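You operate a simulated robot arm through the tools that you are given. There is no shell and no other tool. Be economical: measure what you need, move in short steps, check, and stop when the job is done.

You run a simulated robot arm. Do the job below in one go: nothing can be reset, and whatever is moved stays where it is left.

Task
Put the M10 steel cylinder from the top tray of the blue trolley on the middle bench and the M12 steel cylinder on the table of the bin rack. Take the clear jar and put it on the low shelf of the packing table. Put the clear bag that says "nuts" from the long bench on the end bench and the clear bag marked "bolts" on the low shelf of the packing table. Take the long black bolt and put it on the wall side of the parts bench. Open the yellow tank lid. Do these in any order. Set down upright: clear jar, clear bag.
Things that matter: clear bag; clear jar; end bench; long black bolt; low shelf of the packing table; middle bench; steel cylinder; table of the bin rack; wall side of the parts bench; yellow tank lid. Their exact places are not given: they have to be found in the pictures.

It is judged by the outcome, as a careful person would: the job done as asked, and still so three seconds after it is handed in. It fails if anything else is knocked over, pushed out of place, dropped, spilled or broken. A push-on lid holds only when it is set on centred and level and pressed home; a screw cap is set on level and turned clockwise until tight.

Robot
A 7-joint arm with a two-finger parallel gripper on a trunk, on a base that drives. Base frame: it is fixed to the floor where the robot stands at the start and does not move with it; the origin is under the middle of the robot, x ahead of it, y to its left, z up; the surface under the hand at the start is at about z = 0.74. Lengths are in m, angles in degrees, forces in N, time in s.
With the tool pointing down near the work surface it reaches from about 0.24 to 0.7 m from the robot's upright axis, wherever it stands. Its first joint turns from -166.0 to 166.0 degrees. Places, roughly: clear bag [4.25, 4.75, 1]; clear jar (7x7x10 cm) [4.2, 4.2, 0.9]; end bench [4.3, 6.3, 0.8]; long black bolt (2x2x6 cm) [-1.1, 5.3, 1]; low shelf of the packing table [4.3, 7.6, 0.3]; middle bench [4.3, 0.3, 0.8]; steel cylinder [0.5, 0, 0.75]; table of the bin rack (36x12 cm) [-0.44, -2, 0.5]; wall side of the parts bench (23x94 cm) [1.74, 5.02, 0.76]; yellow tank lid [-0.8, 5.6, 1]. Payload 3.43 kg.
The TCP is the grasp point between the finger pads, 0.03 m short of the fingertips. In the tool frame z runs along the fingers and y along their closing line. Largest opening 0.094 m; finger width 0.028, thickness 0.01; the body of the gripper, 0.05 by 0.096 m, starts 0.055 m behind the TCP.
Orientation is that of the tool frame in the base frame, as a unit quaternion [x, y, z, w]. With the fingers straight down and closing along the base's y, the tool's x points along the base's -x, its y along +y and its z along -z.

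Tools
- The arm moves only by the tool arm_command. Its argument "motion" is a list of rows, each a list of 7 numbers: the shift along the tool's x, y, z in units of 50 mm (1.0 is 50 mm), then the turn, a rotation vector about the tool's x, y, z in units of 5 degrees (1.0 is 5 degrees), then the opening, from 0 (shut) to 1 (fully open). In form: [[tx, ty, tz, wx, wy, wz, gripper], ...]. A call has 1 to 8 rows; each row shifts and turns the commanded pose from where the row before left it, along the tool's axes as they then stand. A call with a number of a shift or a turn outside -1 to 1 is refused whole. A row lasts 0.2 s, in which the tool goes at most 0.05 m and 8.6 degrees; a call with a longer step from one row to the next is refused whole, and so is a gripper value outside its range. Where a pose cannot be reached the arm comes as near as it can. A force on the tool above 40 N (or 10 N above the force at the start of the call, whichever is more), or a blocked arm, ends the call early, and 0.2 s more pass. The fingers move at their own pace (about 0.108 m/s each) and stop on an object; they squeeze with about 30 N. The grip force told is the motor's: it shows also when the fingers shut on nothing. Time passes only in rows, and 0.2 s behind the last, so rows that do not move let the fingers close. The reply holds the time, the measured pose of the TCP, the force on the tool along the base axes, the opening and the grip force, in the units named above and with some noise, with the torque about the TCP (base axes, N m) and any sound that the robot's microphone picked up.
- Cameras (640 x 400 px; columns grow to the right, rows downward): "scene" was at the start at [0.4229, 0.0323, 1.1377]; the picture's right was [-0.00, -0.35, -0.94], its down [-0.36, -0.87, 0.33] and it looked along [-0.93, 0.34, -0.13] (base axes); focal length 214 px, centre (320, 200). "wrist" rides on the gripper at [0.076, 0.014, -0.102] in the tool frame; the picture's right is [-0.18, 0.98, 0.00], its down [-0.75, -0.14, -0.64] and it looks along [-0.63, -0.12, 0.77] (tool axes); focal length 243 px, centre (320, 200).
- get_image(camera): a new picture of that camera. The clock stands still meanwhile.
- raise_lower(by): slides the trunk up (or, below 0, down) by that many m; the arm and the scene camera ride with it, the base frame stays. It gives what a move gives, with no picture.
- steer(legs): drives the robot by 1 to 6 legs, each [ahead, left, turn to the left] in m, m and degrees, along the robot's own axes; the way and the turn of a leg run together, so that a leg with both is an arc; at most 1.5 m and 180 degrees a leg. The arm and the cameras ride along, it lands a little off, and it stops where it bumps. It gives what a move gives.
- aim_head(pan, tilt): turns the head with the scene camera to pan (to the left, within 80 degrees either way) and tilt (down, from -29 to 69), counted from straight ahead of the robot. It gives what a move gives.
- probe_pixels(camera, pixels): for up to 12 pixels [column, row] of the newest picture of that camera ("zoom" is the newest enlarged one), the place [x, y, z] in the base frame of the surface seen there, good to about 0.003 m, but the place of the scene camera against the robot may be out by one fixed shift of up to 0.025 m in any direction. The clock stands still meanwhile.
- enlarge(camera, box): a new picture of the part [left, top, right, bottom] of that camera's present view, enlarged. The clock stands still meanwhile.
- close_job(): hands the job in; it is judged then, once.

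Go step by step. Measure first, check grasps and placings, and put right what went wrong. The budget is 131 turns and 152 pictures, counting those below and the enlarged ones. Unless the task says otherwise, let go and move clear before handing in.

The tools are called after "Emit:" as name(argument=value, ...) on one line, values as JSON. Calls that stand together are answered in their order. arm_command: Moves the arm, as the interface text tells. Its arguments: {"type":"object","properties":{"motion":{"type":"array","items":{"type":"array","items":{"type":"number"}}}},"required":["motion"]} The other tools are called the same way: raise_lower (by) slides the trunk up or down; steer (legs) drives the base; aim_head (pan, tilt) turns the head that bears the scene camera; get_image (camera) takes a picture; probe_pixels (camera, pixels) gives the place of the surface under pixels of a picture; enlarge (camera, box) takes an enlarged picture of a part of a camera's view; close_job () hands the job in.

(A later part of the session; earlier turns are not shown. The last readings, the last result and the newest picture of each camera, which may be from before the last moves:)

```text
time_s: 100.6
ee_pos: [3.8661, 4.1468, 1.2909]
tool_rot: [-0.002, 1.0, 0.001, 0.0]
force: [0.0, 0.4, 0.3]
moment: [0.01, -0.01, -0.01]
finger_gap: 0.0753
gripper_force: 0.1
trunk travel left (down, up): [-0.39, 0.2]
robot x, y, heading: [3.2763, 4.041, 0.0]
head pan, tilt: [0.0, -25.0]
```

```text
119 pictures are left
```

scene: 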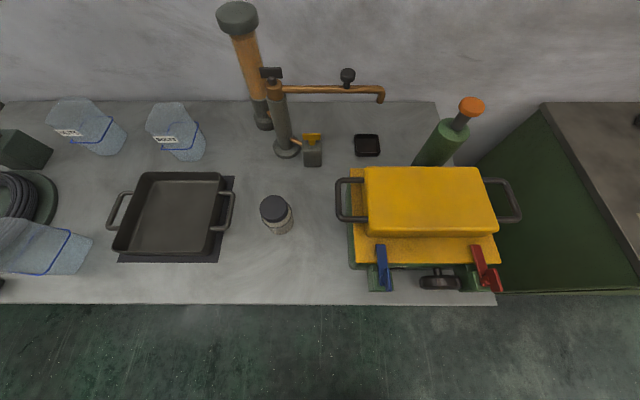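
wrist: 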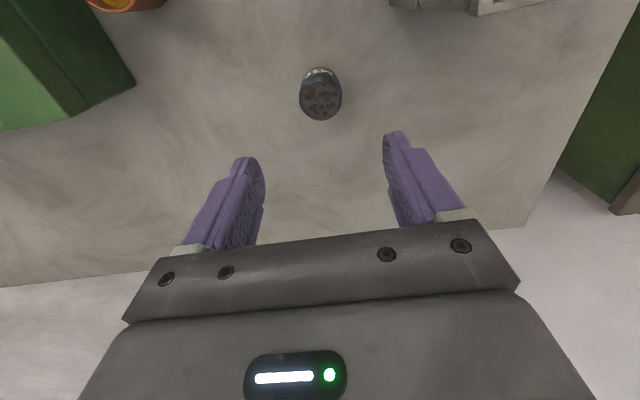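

The jar is at (276,213), with clear bags at (90,125), (180,130) and (45,245). I'll zoom in to read the labels and measure.

Emit:
probe_pixels(camera="scene", pixels=[[274, 205], [280, 225], [165, 125], [190, 150], [185, 112], [75, 125], [105, 140], [85, 105], [40, 235], [70, 245], [240, 250]])

Emit:
enlarge(camera="scene", box=[0, 80, 240, 230])

Emit:
enlarge(camera="scene", box=[236, 175, 316, 245])

Emit:
enlarge(camera="scene", box=[0, 180, 160, 300])

```text
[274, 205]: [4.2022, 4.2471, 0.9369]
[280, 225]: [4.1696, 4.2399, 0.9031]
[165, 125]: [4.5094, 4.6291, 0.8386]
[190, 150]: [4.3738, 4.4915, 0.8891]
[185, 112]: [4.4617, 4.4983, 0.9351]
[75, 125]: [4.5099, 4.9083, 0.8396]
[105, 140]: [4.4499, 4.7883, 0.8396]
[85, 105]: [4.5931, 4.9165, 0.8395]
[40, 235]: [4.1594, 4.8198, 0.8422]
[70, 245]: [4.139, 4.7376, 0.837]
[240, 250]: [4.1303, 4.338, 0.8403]
```

```text
2.67 times, centred on (120, 155) of scene
```

zoom: 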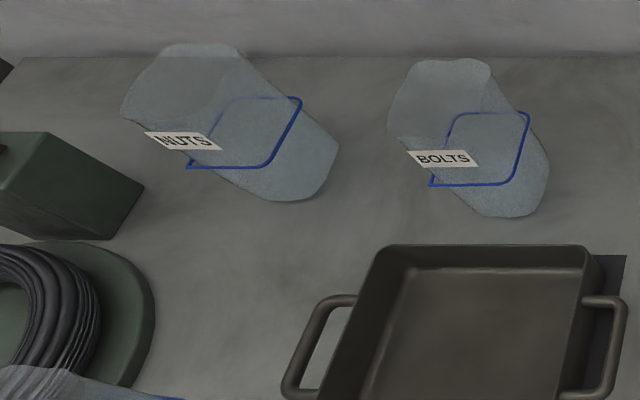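

```text
5.71 times, centred on (276, 210) of scene
```

zoom: 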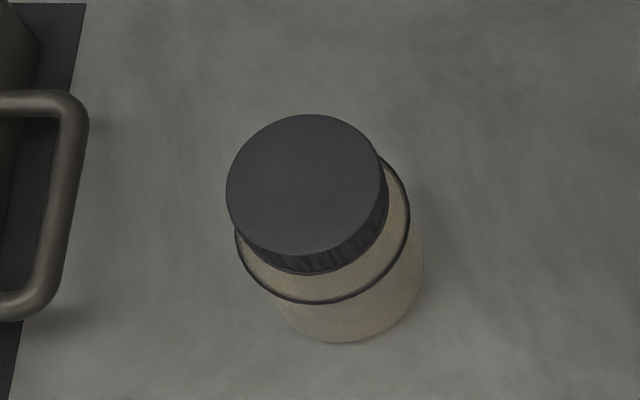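

```text
3.33 times, centred on (80, 240) of scene
```

zoom: 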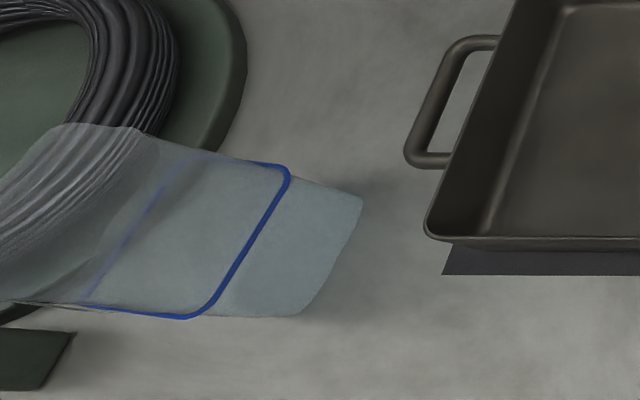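

Nuts and Bolts bags are both identified. Before choosing grasps, I'll inspect the end bench and the packing table shelf.

Emit:
steer(legs=[[0, 1.2, 0], [0, 1.1, 0]])

Emit:
get_image(camera="scene")

Emit:
aim_head(pan=55, tilt=-10)

Emit:
get_image(camera="scene")

Emit:
aim_head(pan=-60, tilt=-10)

Emit:
get_image(camera="scene")

```text
time_s: 111.9
ee_pos: [3.8765, 6.438, 1.2908]
tool_rot: [-0.002, 1.0, 0.001, 0.0]
force: [0.4, 0.1, -0.2]
moment: [0.0, 0.07, 0.01]
finger_gap: 0.0753
gripper_force: 0.0
trunk travel left (down, up): [-0.39, 0.2]
robot x, y, heading: [3.2868, 6.33, -0.2]
head pan, tilt: [0.0, -25.0]
```

```text
115 pictures are left
```

scene: 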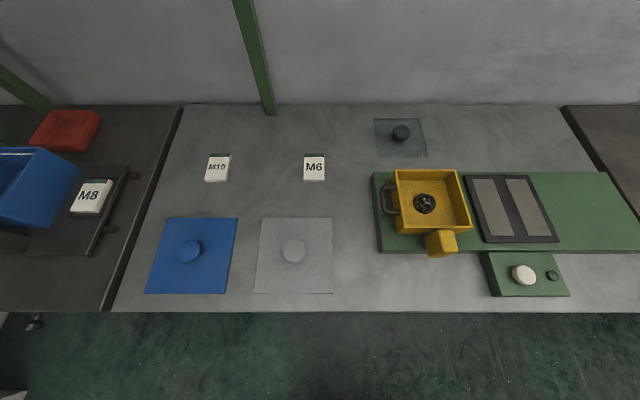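

```text
time_s: 113.2
ee_pos: [3.8765, 6.4378, 1.2895]
tool_rot: [-0.001, 1.0, 0.001, 0.0]
force: [-0.6, -0.5, -1.4]
moment: [0.02, -0.02, 0.01]
finger_gap: 0.0752
gripper_force: 0.1
trunk travel left (down, up): [-0.39, 0.2]
robot x, y, heading: [3.2851, 6.3297, -0.0]
head pan, tilt: [55.0, -10.0]
```

```text
114 pictures are left
```

scene: 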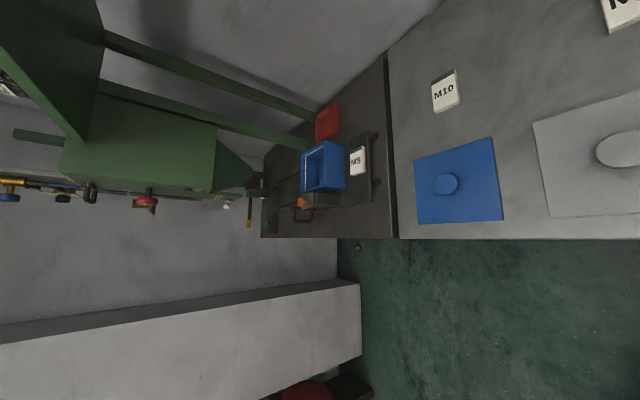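

```text
time_s: 115.1
ee_pos: [3.875, 6.4372, 1.2905]
tool_rot: [-0.003, 1.0, 0.001, 0.0]
force: [-0.3, -0.1, -0.5]
moment: [-0.03, -0.01, -0.01]
finger_gap: 0.0751
gripper_force: 0.1
trunk travel left (down, up): [-0.39, 0.2]
robot x, y, heading: [3.2822, 6.3285, 0.1]
head pan, tilt: [-60.0, -10.0]
```

```text
113 pictures are left
```

scene: 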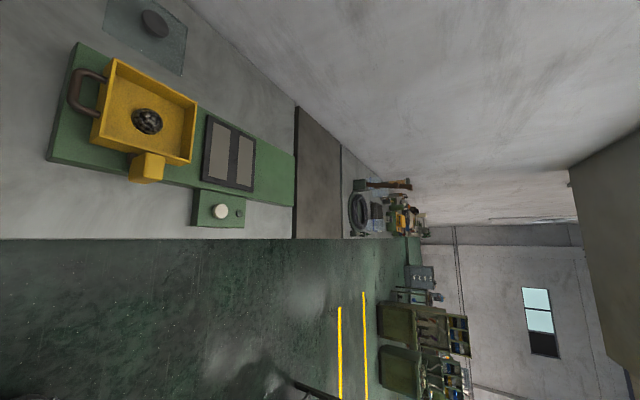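

The end bench has free space. I'll probe the packing area, including the white ledge on the left, before driving there.

Emit:
aim_head(pan=40, tilt=-10)

Emit:
get_image(camera="scene")

Emit:
probe_pixels(camera="scene", pixels=[[250, 100], [200, 200], [120, 300], [180, 300], [60, 200], [180, 330], [250, 230], [30, 330]])

```text
time_s: 116.9
ee_pos: [3.8756, 6.4372, 1.2898]
tool_rot: [-0.002, 1.0, 0.001, 0.0]
force: [0.9, 0.3, -0.5]
moment: [-0.01, -0.02, -0.04]
finger_gap: 0.0754
gripper_force: 0.1
trunk travel left (down, up): [-0.39, 0.2]
robot x, y, heading: [3.2858, 6.3311, 0.0]
head pan, tilt: [40.0, -10.0]
```

```text
112 pictures are left
```

scene: 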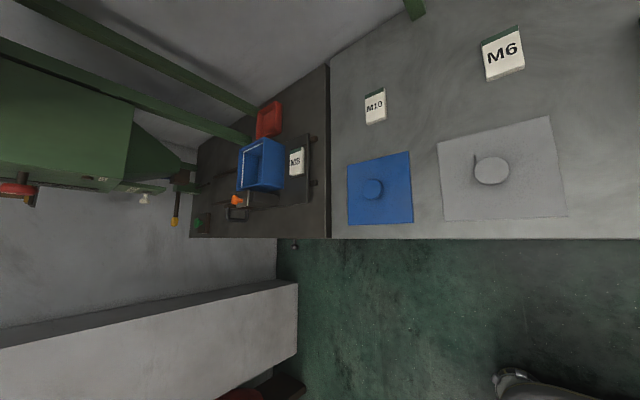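

```text
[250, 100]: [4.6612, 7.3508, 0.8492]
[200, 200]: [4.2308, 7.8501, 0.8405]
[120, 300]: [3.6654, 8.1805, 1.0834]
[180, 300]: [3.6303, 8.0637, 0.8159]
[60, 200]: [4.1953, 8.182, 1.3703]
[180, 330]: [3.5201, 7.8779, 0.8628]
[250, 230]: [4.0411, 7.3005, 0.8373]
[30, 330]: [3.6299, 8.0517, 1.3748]
```

The packing table spans y≈7.1–8.0, with a cabinet at y>7.9 limiting the base. I'll go to y≈7.3, lower the trunk and pitch the tool up to see the low shelf.

Emit:
steer(legs=[[-0.15, 0, 0], [0, 0.95, 0]])

Emit:
raise_lower(by=-0.39)

Emit:
arm_command(motion=[[0, 0, 1, 0, -1, 0, 0.8], [0, 0, 1, 0, -1, 0, 0.8], [0, 0, 1, 0, -1, 0, 0.8], [0, 0, 1, 0, -1, 0, 0.8], [0.3, 0, 0.7, 0, -1, 0, 0.8], [0.3, 0, 0.7, 0, -1, 0, 0.8], [0.3, 0, 0.7, 0, -1, 0, 0.8], [0, 0, 0, 0, -1, 0, 0.8]])

Emit:
aim_head(pan=0, tilt=-29)

Emit:
get_image(camera="scene")

```text
time_s: 122.8
ee_pos: [3.7294, 7.3836, 1.2897]
tool_rot: [-0.001, 1.0, 0.0, 0.0]
force: [-0.3, 0.4, 0.1]
moment: [0.02, -0.04, 0.01]
finger_gap: 0.0753
gripper_force: 0.0
trunk travel left (down, up): [-0.39, 0.2]
robot x, y, heading: [3.1396, 7.2752, 0.3]
head pan, tilt: [40.0, -10.0]
```

```text
time_s: 126.5
ee_pos: [3.7298, 7.384, 0.9024]
tool_rot: [0.0, 1.0, 0.0, 0.0]
force: [0.5, -0.3, 0.6]
moment: [-0.01, -0.01, 0.02]
finger_gap: 0.0751
gripper_force: 0.1
trunk travel left (down, up): [0.0, 0.59]
robot x, y, heading: [3.138, 7.2793, -0.2]
head pan, tilt: [40.0, -10.0]
```

```text
time_s: 128.3
ee_pos: [3.7603, 7.3837, 0.589]
tool_rot: [0.001, 0.939, 0.0, 0.344]
force: [-0.3, -0.1, 0.0]
moment: [-0.01, 0.01, 0.01]
finger_gap: 0.0752
gripper_force: 0.1
trunk travel left (down, up): [0.0, 0.59]
robot x, y, heading: [3.1368, 7.2804, -0.2]
head pan, tilt: [40.0, -10.0]
```

```text
time_s: 129.4
ee_pos: [3.7589, 7.3828, 0.5904]
tool_rot: [0.0, 0.94, 0.0, 0.342]
force: [-0.8, -0.3, -0.6]
moment: [0.01, -0.04, 0.0]
finger_gap: 0.0754
gripper_force: 0.3
trunk travel left (down, up): [0.0, 0.59]
robot x, y, heading: [3.1414, 7.2769, 0.0]
head pan, tilt: [0.0, -28.6]
```

```text
111 pictures are left
```

scene: 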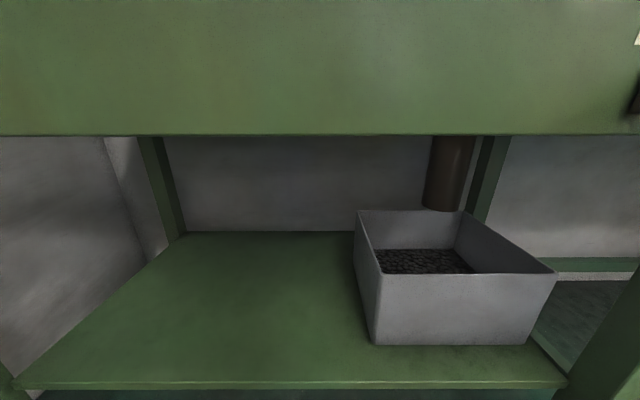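

The low shelf is free on its left, with a bin on the right. I'll measure the geometry.

Emit:
probe_pixels(camera="scene", pixels=[[40, 385], [300, 380], [555, 382], [250, 240], [180, 240], [250, 130], [500, 130], [100, 130], [375, 340], [358, 220], [250, 320], [80, 360]])

Emit:
get_image(camera="wrist")

```text
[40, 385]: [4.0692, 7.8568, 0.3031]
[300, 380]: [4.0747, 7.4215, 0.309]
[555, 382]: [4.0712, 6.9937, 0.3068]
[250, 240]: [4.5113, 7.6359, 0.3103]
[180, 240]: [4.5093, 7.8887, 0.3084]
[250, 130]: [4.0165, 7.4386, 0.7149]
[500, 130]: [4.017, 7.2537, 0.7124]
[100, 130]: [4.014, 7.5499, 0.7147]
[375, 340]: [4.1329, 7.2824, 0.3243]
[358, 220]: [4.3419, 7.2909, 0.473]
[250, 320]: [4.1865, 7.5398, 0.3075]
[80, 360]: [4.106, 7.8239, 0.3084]
```

```text
110 pictures are left
```

wrist: 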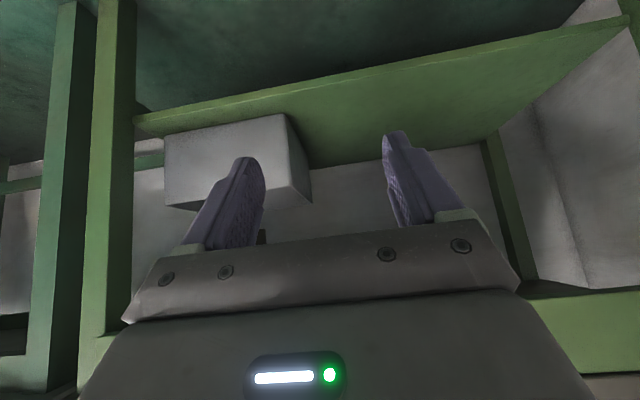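

Shelf: z≈0.31, front edge x≈4.06, about 0.4 m of clearance, free for y from 7.35 to 7.85. A grasp pitched about 55° will fit there, so I'll set that pitch and return to the jar.

Emit:
arm_command(motion=[[0, 0, 0, 0, -1, 0, 1], [0, 0, 0, 0, -1, 0, 1], [0, 0, 0, 0, -1, 0, 1]])

Emit:
steer(legs=[[0, -1.5, 0], [0, -1.5, 0], [0, -0.14, 0]])

Emit:
raise_lower(by=0.42)

Emit:
get_image(camera="scene")

Emit:
get_image(camera="wrist")

```text
time_s: 130.2
ee_pos: [3.7599, 7.3837, 0.5889]
tool_rot: [0.0, 0.886, 0.0, 0.463]
force: [0.1, -0.8, 0.6]
moment: [0.01, 0.01, 0.02]
finger_gap: 0.0941
gripper_force: 0.0
trunk travel left (down, up): [0.0, 0.59]
robot x, y, heading: [3.1427, 7.2789, -0.1]
head pan, tilt: [0.0, -28.6]
```

```text
time_s: 145.6
ee_pos: [3.7521, 4.2356, 0.5894]
tool_rot: [0.003, 0.887, -0.001, 0.462]
force: [-0.1, -0.4, -0.1]
moment: [0.01, 0.0, -0.02]
finger_gap: 0.0941
gripper_force: 0.2
trunk travel left (down, up): [0.0, 0.59]
robot x, y, heading: [3.1294, 4.1315, -0.5]
head pan, tilt: [0.0, -28.6]
```

```text
refused: 0.42 is not a number from -0.4 to 0.4
```

```text
109 pictures are left
```

scene: 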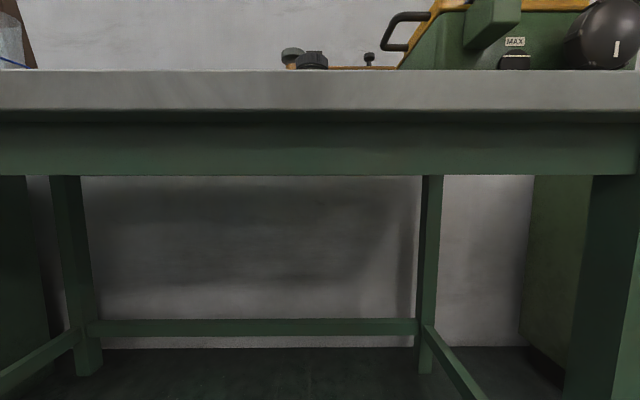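

```text
108 pictures are left
```

wrist: 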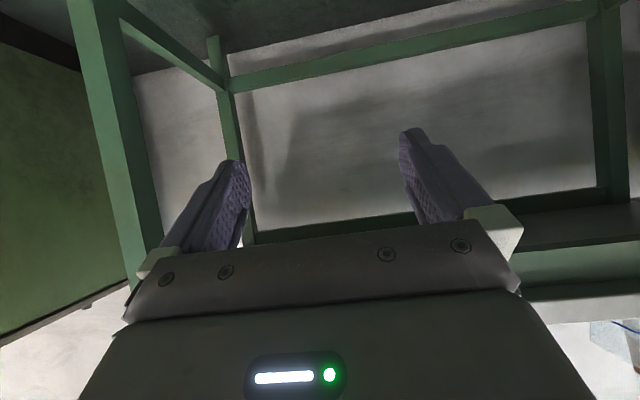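

Emit:
raise_lower(by=0.36)

Emit:
aim_head(pan=0, tilt=-10)

Emit:
get_image(camera="scene")

Emit:
get_image(camera="wrist")

```text
time_s: 149.1
ee_pos: [3.753, 4.2346, 0.9498]
tool_rot: [0.003, 0.887, -0.001, 0.461]
force: [0.2, -0.1, 0.8]
moment: [0.02, 0.02, 0.04]
finger_gap: 0.0941
gripper_force: 0.1
trunk travel left (down, up): [-0.36, 0.23]
robot x, y, heading: [3.1308, 4.1307, -0.5]
head pan, tilt: [0.0, -28.6]
```

```text
time_s: 149.9
ee_pos: [3.7523, 4.2339, 0.9492]
tool_rot: [0.003, 0.887, -0.001, 0.462]
force: [0.1, 0.7, -0.2]
moment: [-0.03, 0.02, 0.02]
finger_gap: 0.094
gripper_force: 0.1
trunk travel left (down, up): [-0.36, 0.23]
robot x, y, heading: [3.1335, 4.1314, -0.5]
head pan, tilt: [0.0, -10.0]
```

```text
107 pictures are left
```

scene: 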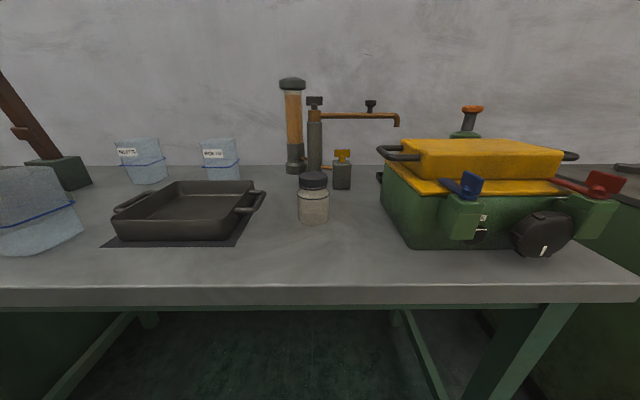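

```text
106 pictures are left
```

wrist: 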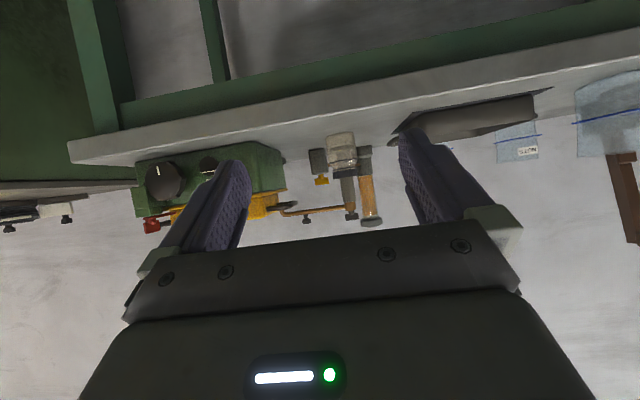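

Good frontal view: jar at (313,198) in the scene view and (340,150) in the wrist view. I'll probe it and read the labels.

Emit:
probe_pixels(camera="scene", pixels=[[313, 178], [313, 205], [301, 207], [325, 207], [313, 219], [220, 145], [220, 175], [205, 160], [237, 160], [140, 145], [145, 180], [310, 270]])

Emit:
probe_pixels(camera="wrist", pixels=[[340, 140], [340, 150], [342, 165], [328, 150], [352, 150], [250, 125]])

Emit:
enlarge(camera="scene", box=[90, 120, 260, 220])

Emit:
enlarge(camera="scene", box=[270, 150, 360, 230])

```text
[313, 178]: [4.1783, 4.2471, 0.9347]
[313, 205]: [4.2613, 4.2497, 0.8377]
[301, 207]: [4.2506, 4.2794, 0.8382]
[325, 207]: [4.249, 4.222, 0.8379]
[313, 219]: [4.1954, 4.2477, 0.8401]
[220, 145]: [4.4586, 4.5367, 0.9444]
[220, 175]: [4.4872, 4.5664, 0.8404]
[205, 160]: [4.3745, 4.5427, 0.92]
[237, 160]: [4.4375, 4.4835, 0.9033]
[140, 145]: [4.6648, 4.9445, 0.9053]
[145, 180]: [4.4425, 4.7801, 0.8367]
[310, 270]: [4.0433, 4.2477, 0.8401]
```

```text
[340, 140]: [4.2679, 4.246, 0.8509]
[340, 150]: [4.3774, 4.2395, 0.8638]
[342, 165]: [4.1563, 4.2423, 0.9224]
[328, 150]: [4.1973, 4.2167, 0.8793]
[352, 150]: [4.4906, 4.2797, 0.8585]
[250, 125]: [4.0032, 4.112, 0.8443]
```

```text
3.76 times, centred on (175, 170) of scene
```

zoom: 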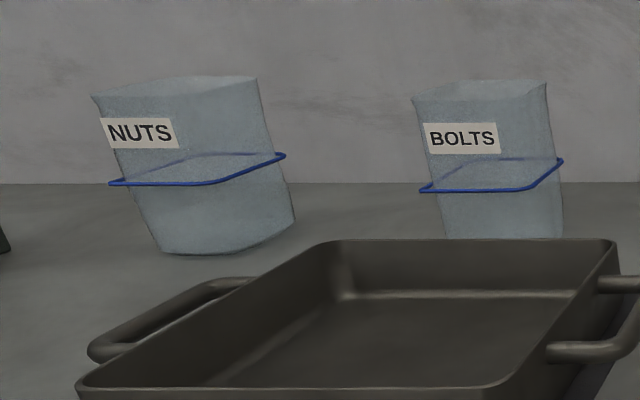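

```text
5.00 times, centred on (315, 190) of scene
```

zoom: 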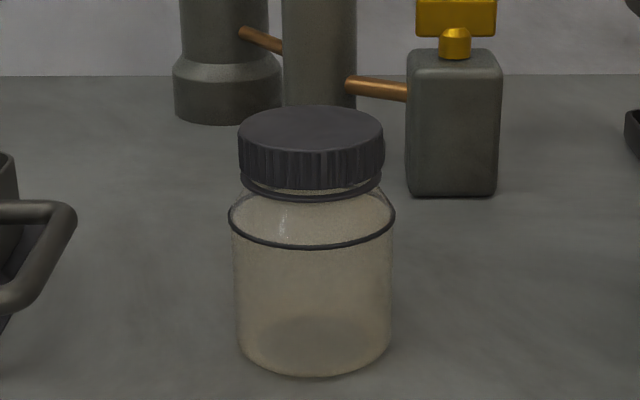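

The jar axis is at about (4.187,4.244), base z 0.8505, top ≈0.947. I'll add 5° of pitch and drive forward to just short of it.

Emit:
arm_command(motion=[[0, 0, 0, 0, -1, 0, 1]])

Emit:
steer(legs=[[0.3, 0, 0.5]])

Emit:
get_image(camera="wrist")

Emit:
get_image(camera="scene")

```text
time_s: 150.3
ee_pos: [3.7521, 4.2346, 0.9506]
tool_rot: [0.003, 0.866, -0.001, 0.5]
force: [0.0, 0.1, 1.3]
moment: [-0.02, -0.01, -0.03]
finger_gap: 0.0941
gripper_force: 0.1
trunk travel left (down, up): [-0.36, 0.23]
robot x, y, heading: [3.1341, 4.1337, -0.6]
head pan, tilt: [0.0, -10.0]
```

```text
time_s: 152.4
ee_pos: [4.0489, 4.2388, 0.9495]
tool_rot: [-0.001, 0.867, 0.001, 0.499]
force: [0.3, 0.2, 0.3]
moment: [0.0, 0.01, 0.01]
finger_gap: 0.0941
gripper_force: 0.1
trunk travel left (down, up): [-0.36, 0.23]
robot x, y, heading: [3.4326, 4.1308, -0.1]
head pan, tilt: [0.0, -10.0]
```

```text
103 pictures are left
```

wrist: 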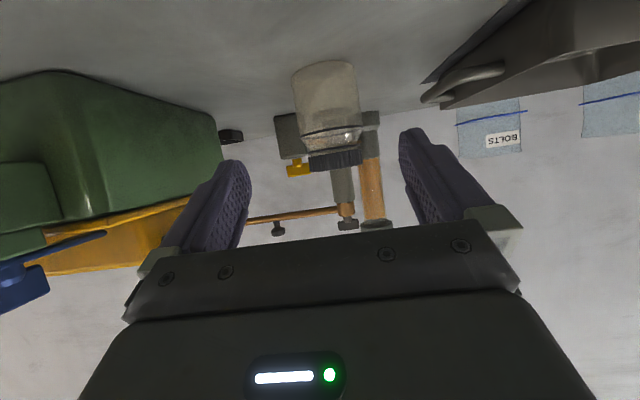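

```text
102 pictures are left
```

scene: 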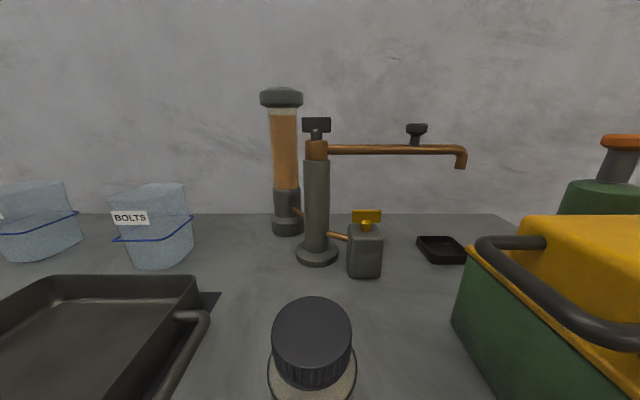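

Emit:
probe_pixels(camera="wrist", pixels=[[335, 160], [312, 160], [359, 157], [327, 65], [335, 135]])

Emit:
probe_pixels(camera="scene", pixels=[[311, 330], [312, 305], [280, 335], [348, 335], [470, 330], [200, 340]])

```text
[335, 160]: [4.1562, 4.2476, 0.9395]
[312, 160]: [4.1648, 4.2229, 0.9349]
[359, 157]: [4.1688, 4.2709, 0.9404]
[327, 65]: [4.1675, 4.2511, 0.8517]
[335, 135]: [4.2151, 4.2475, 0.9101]
```

```text
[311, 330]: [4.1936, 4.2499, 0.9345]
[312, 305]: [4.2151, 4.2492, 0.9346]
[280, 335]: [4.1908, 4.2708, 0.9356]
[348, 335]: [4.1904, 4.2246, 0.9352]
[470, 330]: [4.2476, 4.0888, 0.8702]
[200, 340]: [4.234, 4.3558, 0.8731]
```

Jar centre is at (4.185,4.247). I'll lower to grip height, then advance slowly.

Emit:
arm_command(motion=[[0.43, 0.08, 0.25, 0, 0, 0, 1], [0.43, 0.08, 0.25, 0, 0, 0, 1], [-0.27, 0, 0.47, 0, 0, 0, 1], [-0.27, 0, 0.47, 0, 0, 0, 1], [-0.27, 0, 0.47, 0, 0, 0, 1], [-0.27, 0, 0.47, 0, 0, 0, 1], [-0.27, 0, 0.47, 0, 0, 0, 1], [0, 0, 0, 0, 0, 0, 1]])

Emit:
get_image(camera="wrist")

```text
time_s: 154.2
ee_pos: [4.1854, 4.246, 0.8981]
tool_rot: [-0.001, 0.866, 0.001, 0.5]
force: [0.1, 1.0, 0.7]
moment: [-0.01, -0.04, 0.01]
finger_gap: 0.0939
gripper_force: 0.2
trunk travel left (down, up): [-0.36, 0.23]
robot x, y, heading: [3.4301, 4.1293, -0.0]
head pan, tilt: [0.0, -10.0]
```

```text
101 pictures are left
```

wrist: 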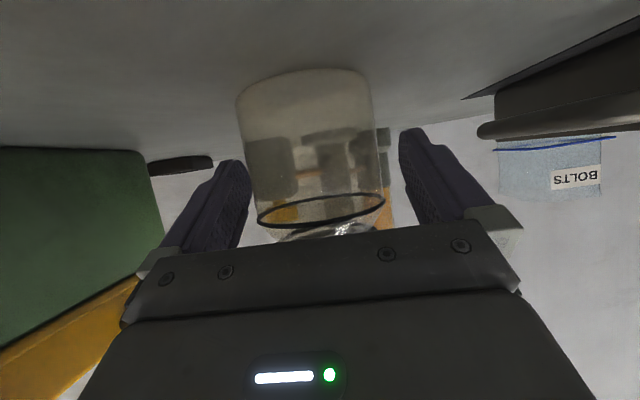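

The jar sits between the fingers. I'll close the gripper and test a slow lift.

Emit:
arm_command(motion=[[0, 0, 0, 0, 0, 0, 0.8], [0, 0, 0, 0, 0, 0, 0.6], [0, 0, 0, 0, 0, 0, 0.4], [0, 0, 0, 0, 0, 0, 0], [0, 0, 0, 0, 0, 0, 0]])

Emit:
raise_lower(by=0.03)

Emit:
get_image(camera="wrist")

```text
time_s: 155.4
ee_pos: [4.1845, 4.2461, 0.8995]
tool_rot: [-0.001, 0.866, 0.001, 0.5]
force: [1.0, -0.7, 1.9]
moment: [0.03, 0.01, -0.04]
finger_gap: 0.0679
gripper_force: 30.1
trunk travel left (down, up): [-0.36, 0.23]
robot x, y, heading: [3.4289, 4.1302, 0.1]
head pan, tilt: [0.0, -10.0]
```

```text
time_s: 156.1
ee_pos: [4.1844, 4.2473, 0.9297]
tool_rot: [-0.001, 0.867, 0.001, 0.499]
force: [-0.6, 0.5, -2.2]
moment: [-0.02, 0.01, -0.03]
finger_gap: 0.0679
gripper_force: 29.9
trunk travel left (down, up): [-0.39, 0.2]
robot x, y, heading: [3.4298, 4.1312, 0.1]
head pan, tilt: [0.0, -10.0]
```

```text
100 pictures are left
```

wrist: 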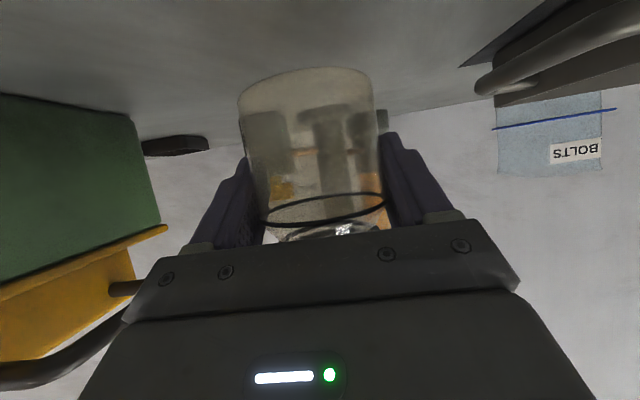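

The jar is held (2.2 N). I'll lift it more, back out and drive to the packing table.

Emit:
raise_lower(by=0.08)

Emit:
steer(legs=[[-0.33, 0, 0], [0, 1.1, 0], [0, 1.1, 0], [0, 1.05, 0]])

Emit:
get_image(camera="scene")

```text
time_s: 157.3
ee_pos: [4.1847, 4.2467, 1.0086]
tool_rot: [-0.002, 0.867, 0.002, 0.499]
force: [0.3, -0.1, -1.6]
moment: [-0.03, 0.02, -0.02]
finger_gap: 0.0678
gripper_force: 30.0
trunk travel left (down, up): [-0.47, 0.12]
robot x, y, heading: [3.4276, 4.1307, 0.2]
head pan, tilt: [0.0, -10.0]
```

```text
time_s: 174.9
ee_pos: [3.8376, 7.4821, 1.0095]
tool_rot: [-0.002, 0.866, 0.002, 0.499]
force: [0.7, 0.1, -1.0]
moment: [0.0, 0.03, 0.01]
finger_gap: 0.0675
gripper_force: 29.9
trunk travel left (down, up): [-0.47, 0.12]
robot x, y, heading: [3.0798, 7.3633, 0.0]
head pan, tilt: [0.0, -10.0]
```

```text
99 pictures are left
```

scene: 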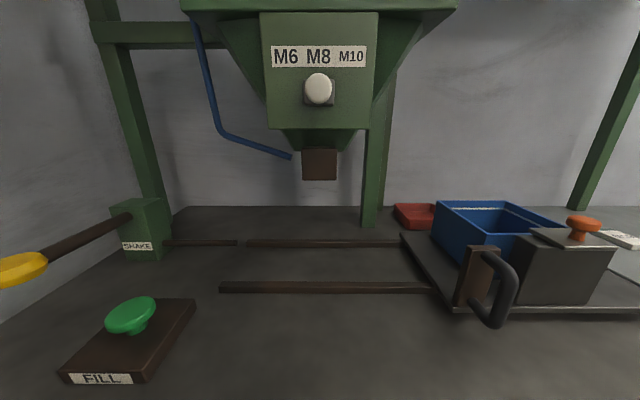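

The jar is still held. I'll lower the trunk here in front of the table and view the shelf.

Emit:
raise_lower(by=-0.4)

Emit:
arm_command(motion=[[0.35, 0.2, 0.2, 0, 0, 0, 0], [0.43, 0.3, 0.25, 0, 0, 0, 0], [0.43, 0.4, 0.25, 0, 0, 0, 0], [0.43, 0.4, 0.25, 0, 0, 0, 0], [0.35, 0.4, 0.2, 0, 0, 0, 0], [0.2, 0.2, 0.1, 0, 0, 0, 0]])

Emit:
get_image(camera="wrist")

Emit:
get_image(camera="scene")

```text
time_s: 178.7
ee_pos: [3.8362, 7.4806, 0.6092]
tool_rot: [-0.003, 0.866, 0.002, 0.5]
force: [-0.6, 0.0, -2.6]
moment: [-0.02, 0.0, 0.03]
finger_gap: 0.0676
gripper_force: 29.5
trunk travel left (down, up): [-0.07, 0.52]
robot x, y, heading: [3.08, 7.3623, 0.4]
head pan, tilt: [0.0, -10.0]
```

```text
time_s: 180.1
ee_pos: [3.8293, 7.5306, 0.5397]
tool_rot: [-0.002, 0.866, 0.001, 0.499]
force: [0.0, 0.3, -1.3]
moment: [0.05, 0.0, -0.03]
finger_gap: 0.0674
gripper_force: 29.8
out of reach, approached as far as the arm can: row 3, 4, 5, 6
trunk travel left (down, up): [-0.07, 0.52]
robot x, y, heading: [3.0797, 7.3626, 0.1]
head pan, tilt: [0.0, -10.0]
```

```text
98 pictures are left
```

wrist: 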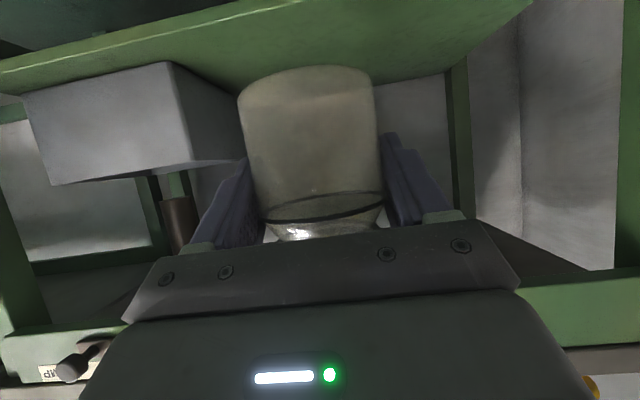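

```text
97 pictures are left
```

scene: 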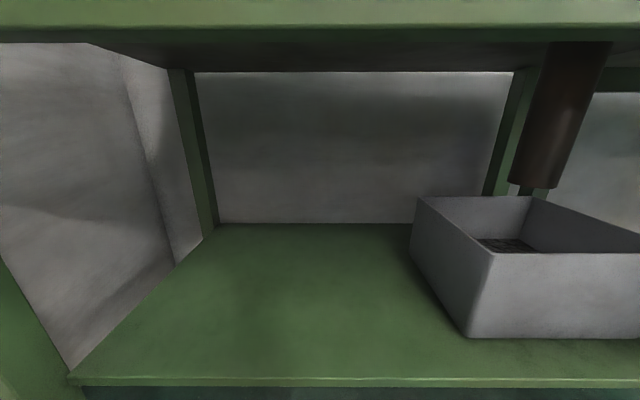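

I hit the reach limit at this extension. I'll lower the trunk fully and pull the arm in while going down.

Emit:
raise_lower(by=-0.07)

Emit:
arm_command(motion=[[0.25, 0, -0.43, 0, 0, 0, 0], [0.25, 0, -0.43, 0, 0, 0, 0], [0.35, 0, -0.4, 0, 0, 0, 0], [0.5, 0, -0.3, 0, 0, 0, 0], [0.6, 0, -0.2, 0, 0, 0, 0], [0.6, 0, -0.1, 0, 0, 0, 0]])

```text
time_s: 181.2
ee_pos: [3.8301, 7.5303, 0.4696]
tool_rot: [-0.003, 0.866, 0.002, 0.499]
force: [0.5, -0.2, -2.3]
moment: [0.02, -0.03, -0.04]
finger_gap: 0.0675
gripper_force: 29.9
trunk travel left (down, up): [0.0, 0.59]
robot x, y, heading: [3.0821, 7.3617, 0.4]
head pan, tilt: [0.0, -10.0]
```

```text
time_s: 182.6
ee_pos: [3.6852, 7.5298, 0.4053]
tool_rot: [-0.002, 0.866, 0.002, 0.501]
force: [-0.3, 0.3, -0.4]
moment: [0.02, 0.0, -0.04]
finger_gap: 0.0671
gripper_force: 29.9
trunk travel left (down, up): [0.0, 0.59]
robot x, y, heading: [3.0793, 7.3631, 0.1]
head pan, tilt: [0.0, -10.0]
```

Now the extension is fine. I'll shift the jar a bit left and drive it over the shelf.

Emit:
arm_command(motion=[[0, 0.3, 0, 0, 0, 0, 0], [0, 0.5, 0, 0, 0, 0, 0], [0, 0.5, 0, 0, 0, 0, 0], [0, 0.3, 0, 0, 0, 0, 0]])

Emit:
steer(legs=[[0.42, 0.05, 0]])

Emit:
get_image(camera="wrist")

Emit:
get_image(camera="scene")

Emit:
probe_pixels(camera="wrist", pixels=[[200, 60], [200, 20], [450, 60], [450, 100], [540, 60], [320, 30], [100, 60], [560, 150]])

```text
time_s: 183.6
ee_pos: [3.6831, 7.6091, 0.4058]
tool_rot: [-0.002, 0.866, 0.001, 0.5]
force: [-0.2, 0.1, -1.8]
moment: [-0.01, -0.01, -0.02]
finger_gap: 0.067
gripper_force: 29.8
trunk travel left (down, up): [0.0, 0.59]
robot x, y, heading: [3.0803, 7.3614, 0.3]
head pan, tilt: [0.0, -10.0]
```

```text
time_s: 186.2
ee_pos: [4.1114, 7.6567, 0.405]
tool_rot: [-0.002, 0.866, 0.001, 0.499]
force: [1.4, -0.3, -1.2]
moment: [-0.01, 0.03, -0.02]
finger_gap: 0.067
gripper_force: 30.1
trunk travel left (down, up): [0.0, 0.59]
robot x, y, heading: [3.5107, 7.4137, -0.1]
head pan, tilt: [0.0, -10.0]
```

```text
96 pictures are left
```

wrist: 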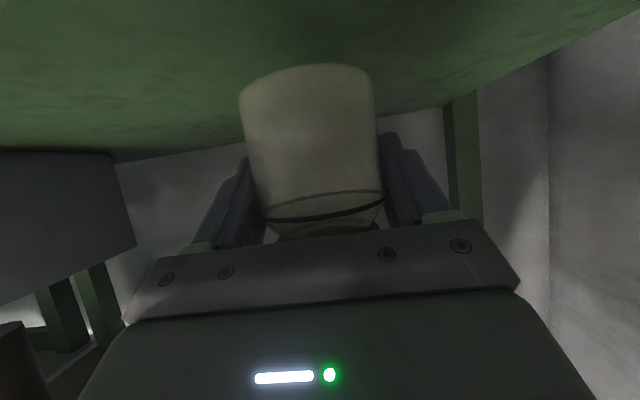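

```text
95 pictures are left
```

scene: 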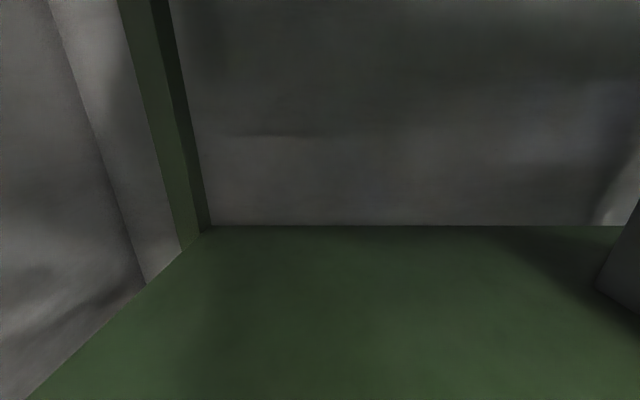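

```text
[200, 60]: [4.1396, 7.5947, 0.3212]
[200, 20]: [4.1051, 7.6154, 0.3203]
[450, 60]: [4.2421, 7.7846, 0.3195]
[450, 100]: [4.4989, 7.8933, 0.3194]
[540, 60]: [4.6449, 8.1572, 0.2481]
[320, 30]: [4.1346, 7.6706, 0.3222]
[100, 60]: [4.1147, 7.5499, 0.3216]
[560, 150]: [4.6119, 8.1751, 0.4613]
```

The shelf is at z=0.3205. I'll go 6 cm further in, then lower to about z=0.37.

Emit:
steer(legs=[[0.06, 0, 0]])

Emit:
arm_command(motion=[[0.2, 0, 0.115, 0, 0, 0, 0], [0.2, 0, 0.115, 0, 0, 0, 0], [0.13, 0, 0.075, 0, 0, 0, 0], [0.05, 0, 0.03, 0, 0, 0, 0], [0, 0, 0, 0, 0, 0, 0]])

```text
time_s: 187.2
ee_pos: [4.1725, 7.6587, 0.4051]
tool_rot: [-0.001, 0.866, 0.001, 0.499]
force: [-0.3, 0.8, -1.5]
moment: [0.0, 0.0, 0.0]
finger_gap: 0.067
gripper_force: 30.3
trunk travel left (down, up): [0.0, 0.59]
robot x, y, heading: [3.5694, 7.4121, -0.0]
head pan, tilt: [0.0, -10.0]
```

```text
time_s: 188.4
ee_pos: [4.1714, 7.6583, 0.3862]
tool_rot: [-0.001, 0.866, 0.001, 0.499]
force: [-0.2, -0.5, -1.4]
moment: [0.03, -0.01, -0.02]
finger_gap: 0.0672
gripper_force: 30.1
out of reach, approached as far as the arm can: row 2, 4
trunk travel left (down, up): [0.0, 0.59]
robot x, y, heading: [3.5658, 7.4133, -0.0]
head pan, tilt: [0.0, -10.0]
```

The arm limit is z=0.386 here. I'll move the base in 8 cm and pull the arm back to gain depth.

Emit:
steer(legs=[[0.09, 0, 0]])

Emit:
arm_command(motion=[[0.25, 0, -0.43, 0, 0, 0, 0], [0.25, 0, -0.43, 0, 0, 0, 0], [0.25, 0, -0.43, 0, 0, 0, 0], [0.14, 0, 0.08, 0, 0, 0, 0], [0.1, 0, 0.06, 0, 0, 0, 0], [0, 0, 0, 0, 0, 0, 0]])

```text
time_s: 189.4
ee_pos: [4.2075, 7.6577, 0.3714]
tool_rot: [-0.011, 0.873, -0.002, 0.488]
force: [3.3, 1.3, 12.5]
moment: [0.24, -0.44, 0.0]
finger_gap: 0.0673
gripper_force: 29.8
trunk travel left (down, up): [0.0, 0.59]
robot x, y, heading: [3.6207, 7.4137, 0.3]
head pan, tilt: [0.0, -10.0]
stopped in leg 1: the robot was blocked; the commanded pose is now the measured one
```

```text
time_s: 190.6
ee_pos: [4.1385, 7.6582, 0.3685]
tool_rot: [-0.01, 0.868, 0.001, 0.497]
force: [-1.8, -1.0, 20.0]
moment: [-0.24, 0.38, -0.03]
finger_gap: 0.0685
gripper_force: 30.4
trunk travel left (down, up): [0.0, 0.59]
robot x, y, heading: [3.6236, 7.4157, 0.4]
head pan, tilt: [0.0, -10.0]
stopped in row 5: the force on the tool passed its limit at 48 N (the readings are from after the stop); the commanded pose is now the measured one
```

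The jar is now touching the shelf (20 N up) and the base bumped lightly. I'll look before releasing.

Emit:
get_image(camera="wrist")

Emit:
aim_head(pan=0, tilt=40)

Emit:
get_image(camera="scene")

```text
94 pictures are left
```

wrist: 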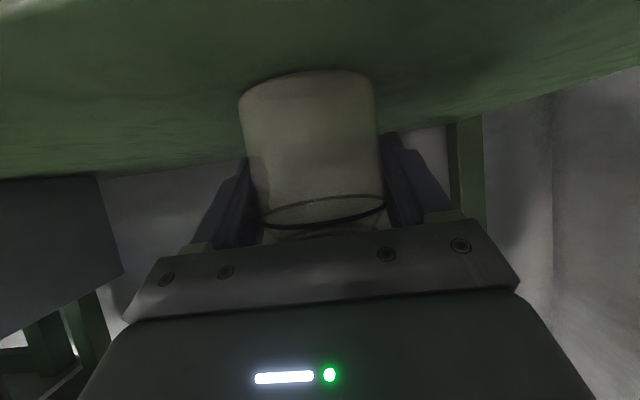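

```text
time_s: 191.7
ee_pos: [4.1398, 7.658, 0.3683]
tool_rot: [-0.009, 0.868, 0.001, 0.497]
force: [11.0, 2.8, 32.0]
moment: [0.11, -0.27, 0.0]
finger_gap: 0.0685
gripper_force: 29.8
trunk travel left (down, up): [0.0, 0.59]
robot x, y, heading: [3.6251, 7.4155, 0.6]
head pan, tilt: [0.0, 40.0]
```

```text
93 pictures are left
```

scene: 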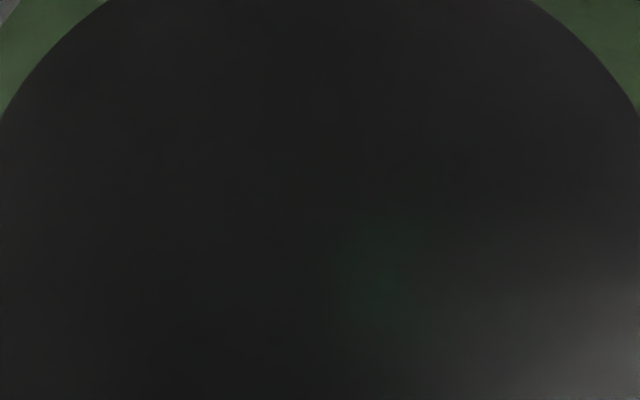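

Emit:
arm_command(motion=[[-0.04, 0, -0.02, 0, 0, 0, 0], [0, 0, 0, 0, 0, 0, 0]])

```text
time_s: 192.3
ee_pos: [4.1374, 7.6575, 0.3684]
tool_rot: [-0.01, 0.87, 0.0, 0.493]
force: [6.7, 1.0, 20.9]
moment: [0.3, -0.54, -0.08]
finger_gap: 0.0683
gripper_force: 30.6
trunk travel left (down, up): [0.0, 0.59]
robot x, y, heading: [3.6209, 7.412, 0.6]
head pan, tilt: [0.0, 40.0]
```

Emit:
arm_command(motion=[[-0.05, 0, -0.03, 0, 0, 0, 0], [0, 0, 0, 0, 0, 0, 0]])

```text
time_s: 192.9
ee_pos: [4.1366, 7.6576, 0.3699]
tool_rot: [-0.011, 0.871, 0.001, 0.491]
force: [-0.4, -0.3, -1.2]
moment: [-0.04, 0.02, 0.0]
finger_gap: 0.0685
gripper_force: 30.0
trunk travel left (down, up): [0.0, 0.59]
robot x, y, heading: [3.6258, 7.4128, 0.3]
head pan, tilt: [0.0, 40.0]
```

It's free just above the shelf. I'll open and back out.

Emit:
arm_command(motion=[[0, 0, 0, 0, 0, 0, 0.85], [0, 0, 0, 0, 0, 0, 1], [0, 0, 0, 0, 0, 0, 1], [0, 0, 0, 0, 0, 0, 1]])

Emit:
steer(legs=[[-0.3, 0, 0]])

Emit:
aim_head(pan=0, tilt=-10)

Emit:
get_image(camera="scene")

Emit:
get_image(camera="wrist")

```text
time_s: 193.9
ee_pos: [4.138, 7.6581, 0.3711]
tool_rot: [-0.009, 0.87, 0.0, 0.494]
force: [-0.1, 0.2, -0.2]
moment: [-0.01, 0.02, 0.02]
finger_gap: 0.0943
gripper_force: 0.1
trunk travel left (down, up): [0.0, 0.59]
robot x, y, heading: [3.6231, 7.4114, 0.4]
head pan, tilt: [0.0, 40.0]
```

```text
time_s: 196.0
ee_pos: [3.839, 7.6563, 0.3713]
tool_rot: [-0.01, 0.87, 0.0, 0.494]
force: [0.1, 0.0, -0.2]
moment: [0.0, -0.01, -0.01]
finger_gap: 0.0939
gripper_force: 0.1
trunk travel left (down, up): [0.0, 0.59]
robot x, y, heading: [3.3259, 7.4136, 0.5]
head pan, tilt: [0.0, 40.0]
```

```text
time_s: 197.2
ee_pos: [3.8382, 7.6566, 0.3699]
tool_rot: [-0.009, 0.87, 0.0, 0.493]
force: [0.4, -0.4, -0.1]
moment: [-0.04, -0.01, 0.0]
finger_gap: 0.094
gripper_force: 0.1
trunk travel left (down, up): [0.0, 0.59]
robot x, y, heading: [3.3284, 7.4087, 0.4]
head pan, tilt: [0.0, -10.0]
```

```text
92 pictures are left
```

scene: 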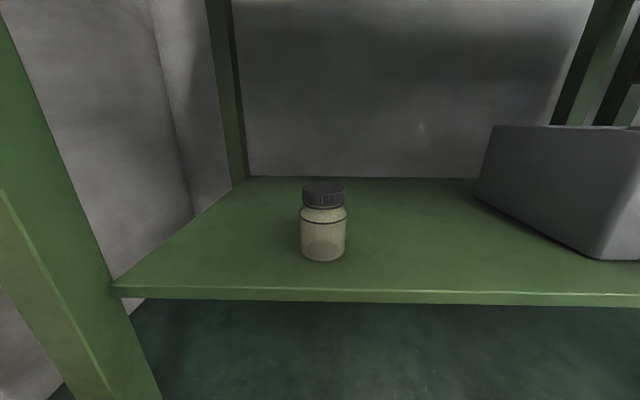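

```text
91 pictures are left
```

wrist: 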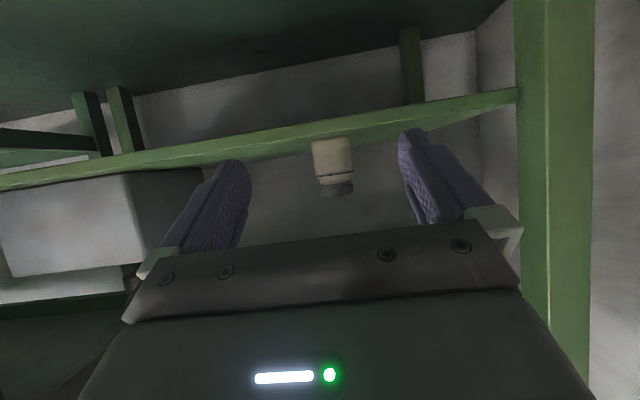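

The jar stands upright on the shelf at (323,222). Next are the bags; I'll raise up and return to the long bench.

Emit:
raise_lower(by=0.4)

Emit:
raise_lower(by=0.15)

Emit:
arm_command(motion=[[-0.7, 0, -0.4, 0, 1, 0, 1], [-0.7, 0, -0.4, 0, 1, 0, 1], [-0.7, 0, -0.4, 0, 1, 0, 1], [-0.7, 0, -0.4, 0, 1, 0, 1], [0, 0, -0.4, 0, 1, 0, 1], [0, 0, 0, 0, 1, 0, 1]])

Emit:
steer(legs=[[-0.15, 0, -0.4], [0, -1.5, 0], [0, -1.4, 0], [0.35, 0, 0]])

Emit:
aim_head(pan=0, tilt=-5)

Emit:
get_image(camera="scene")

```text
time_s: 201.0
ee_pos: [3.8394, 7.6558, 0.7712]
tool_rot: [-0.009, 0.87, 0.0, 0.494]
force: [-0.5, -0.1, 0.2]
moment: [0.02, -0.01, 0.03]
finger_gap: 0.0942
gripper_force: 0.0
trunk travel left (down, up): [-0.4, 0.19]
robot x, y, heading: [3.3227, 7.4124, 0.4]
head pan, tilt: [0.0, -10.0]
```

```text
time_s: 202.7
ee_pos: [3.8379, 7.6566, 0.9205]
tool_rot: [-0.009, 0.87, 0.0, 0.493]
force: [0.4, 0.1, 1.0]
moment: [0.0, 0.01, 0.03]
finger_gap: 0.0941
gripper_force: 0.0
trunk travel left (down, up): [-0.55, 0.04]
robot x, y, heading: [3.3227, 7.4117, 0.4]
head pan, tilt: [0.0, -10.0]
```

```text
time_s: 204.1
ee_pos: [3.8505, 7.6577, 1.0952]
tool_rot: [-0.01, 0.968, -0.002, 0.249]
force: [0.6, 0.6, 0.6]
moment: [-0.01, 0.01, -0.01]
finger_gap: 0.0938
gripper_force: 0.0
trunk travel left (down, up): [-0.55, 0.04]
robot x, y, heading: [3.3232, 7.4107, 0.3]
head pan, tilt: [0.0, -10.0]
```

```text
time_s: 221.0
ee_pos: [4.0586, 4.7392, 1.0946]
tool_rot: [-0.004, 0.968, -0.004, 0.251]
force: [0.7, -0.9, -0.2]
moment: [-0.02, 0.04, 0.05]
finger_gap: 0.0937
gripper_force: 0.0
trunk travel left (down, up): [-0.55, 0.04]
robot x, y, heading: [3.5332, 4.4952, -0.0]
head pan, tilt: [0.0, -10.0]
```

```text
time_s: 221.7
ee_pos: [4.0573, 4.7384, 1.0956]
tool_rot: [-0.004, 0.968, -0.003, 0.251]
force: [0.0, 0.8, -0.2]
moment: [0.02, 0.01, 0.01]
finger_gap: 0.0939
gripper_force: 0.1
trunk travel left (down, up): [-0.55, 0.04]
robot x, y, heading: [3.5267, 4.4982, -0.2]
head pan, tilt: [0.0, -5.0]
```

```text
90 pictures are left
```

scene: 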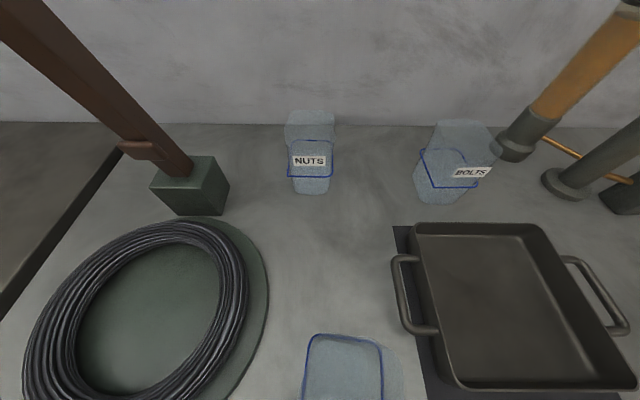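

Emit:
enlarge(camera="scene", box=[270, 100, 510, 220])

Emit:
probe_pixels(camera="scene", pixels=[[310, 192], [293, 190], [329, 190], [308, 161], [289, 178], [332, 178], [472, 173], [420, 200], [465, 200], [440, 203], [382, 360], [240, 170]])

Emit:
get_image(camera="wrist")

```text
2.67 times, centred on (390, 160) of scene
```

zoom: 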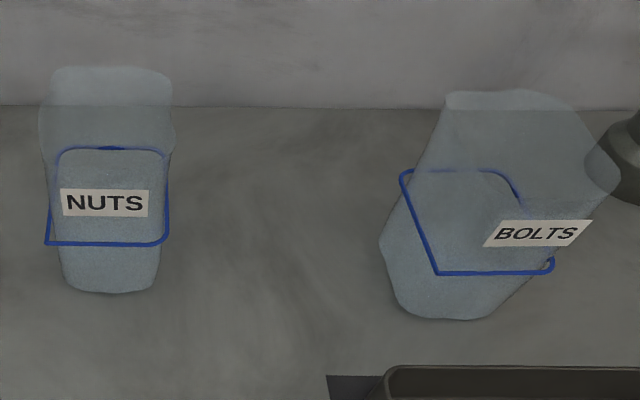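

```text
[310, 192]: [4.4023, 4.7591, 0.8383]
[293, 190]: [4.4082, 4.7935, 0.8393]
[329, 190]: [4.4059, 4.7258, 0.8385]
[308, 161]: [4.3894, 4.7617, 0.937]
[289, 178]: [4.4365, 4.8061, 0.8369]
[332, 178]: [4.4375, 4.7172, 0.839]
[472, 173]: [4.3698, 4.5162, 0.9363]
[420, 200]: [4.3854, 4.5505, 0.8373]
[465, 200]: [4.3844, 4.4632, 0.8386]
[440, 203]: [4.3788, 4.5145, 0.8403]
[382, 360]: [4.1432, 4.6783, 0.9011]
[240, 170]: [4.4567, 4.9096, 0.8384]
```

```text
88 pictures are left
```

wrist: 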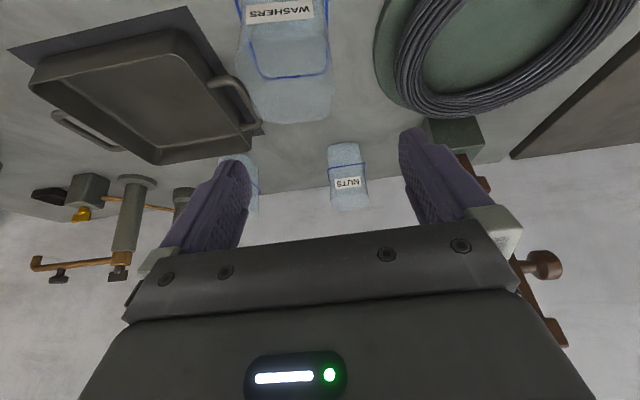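

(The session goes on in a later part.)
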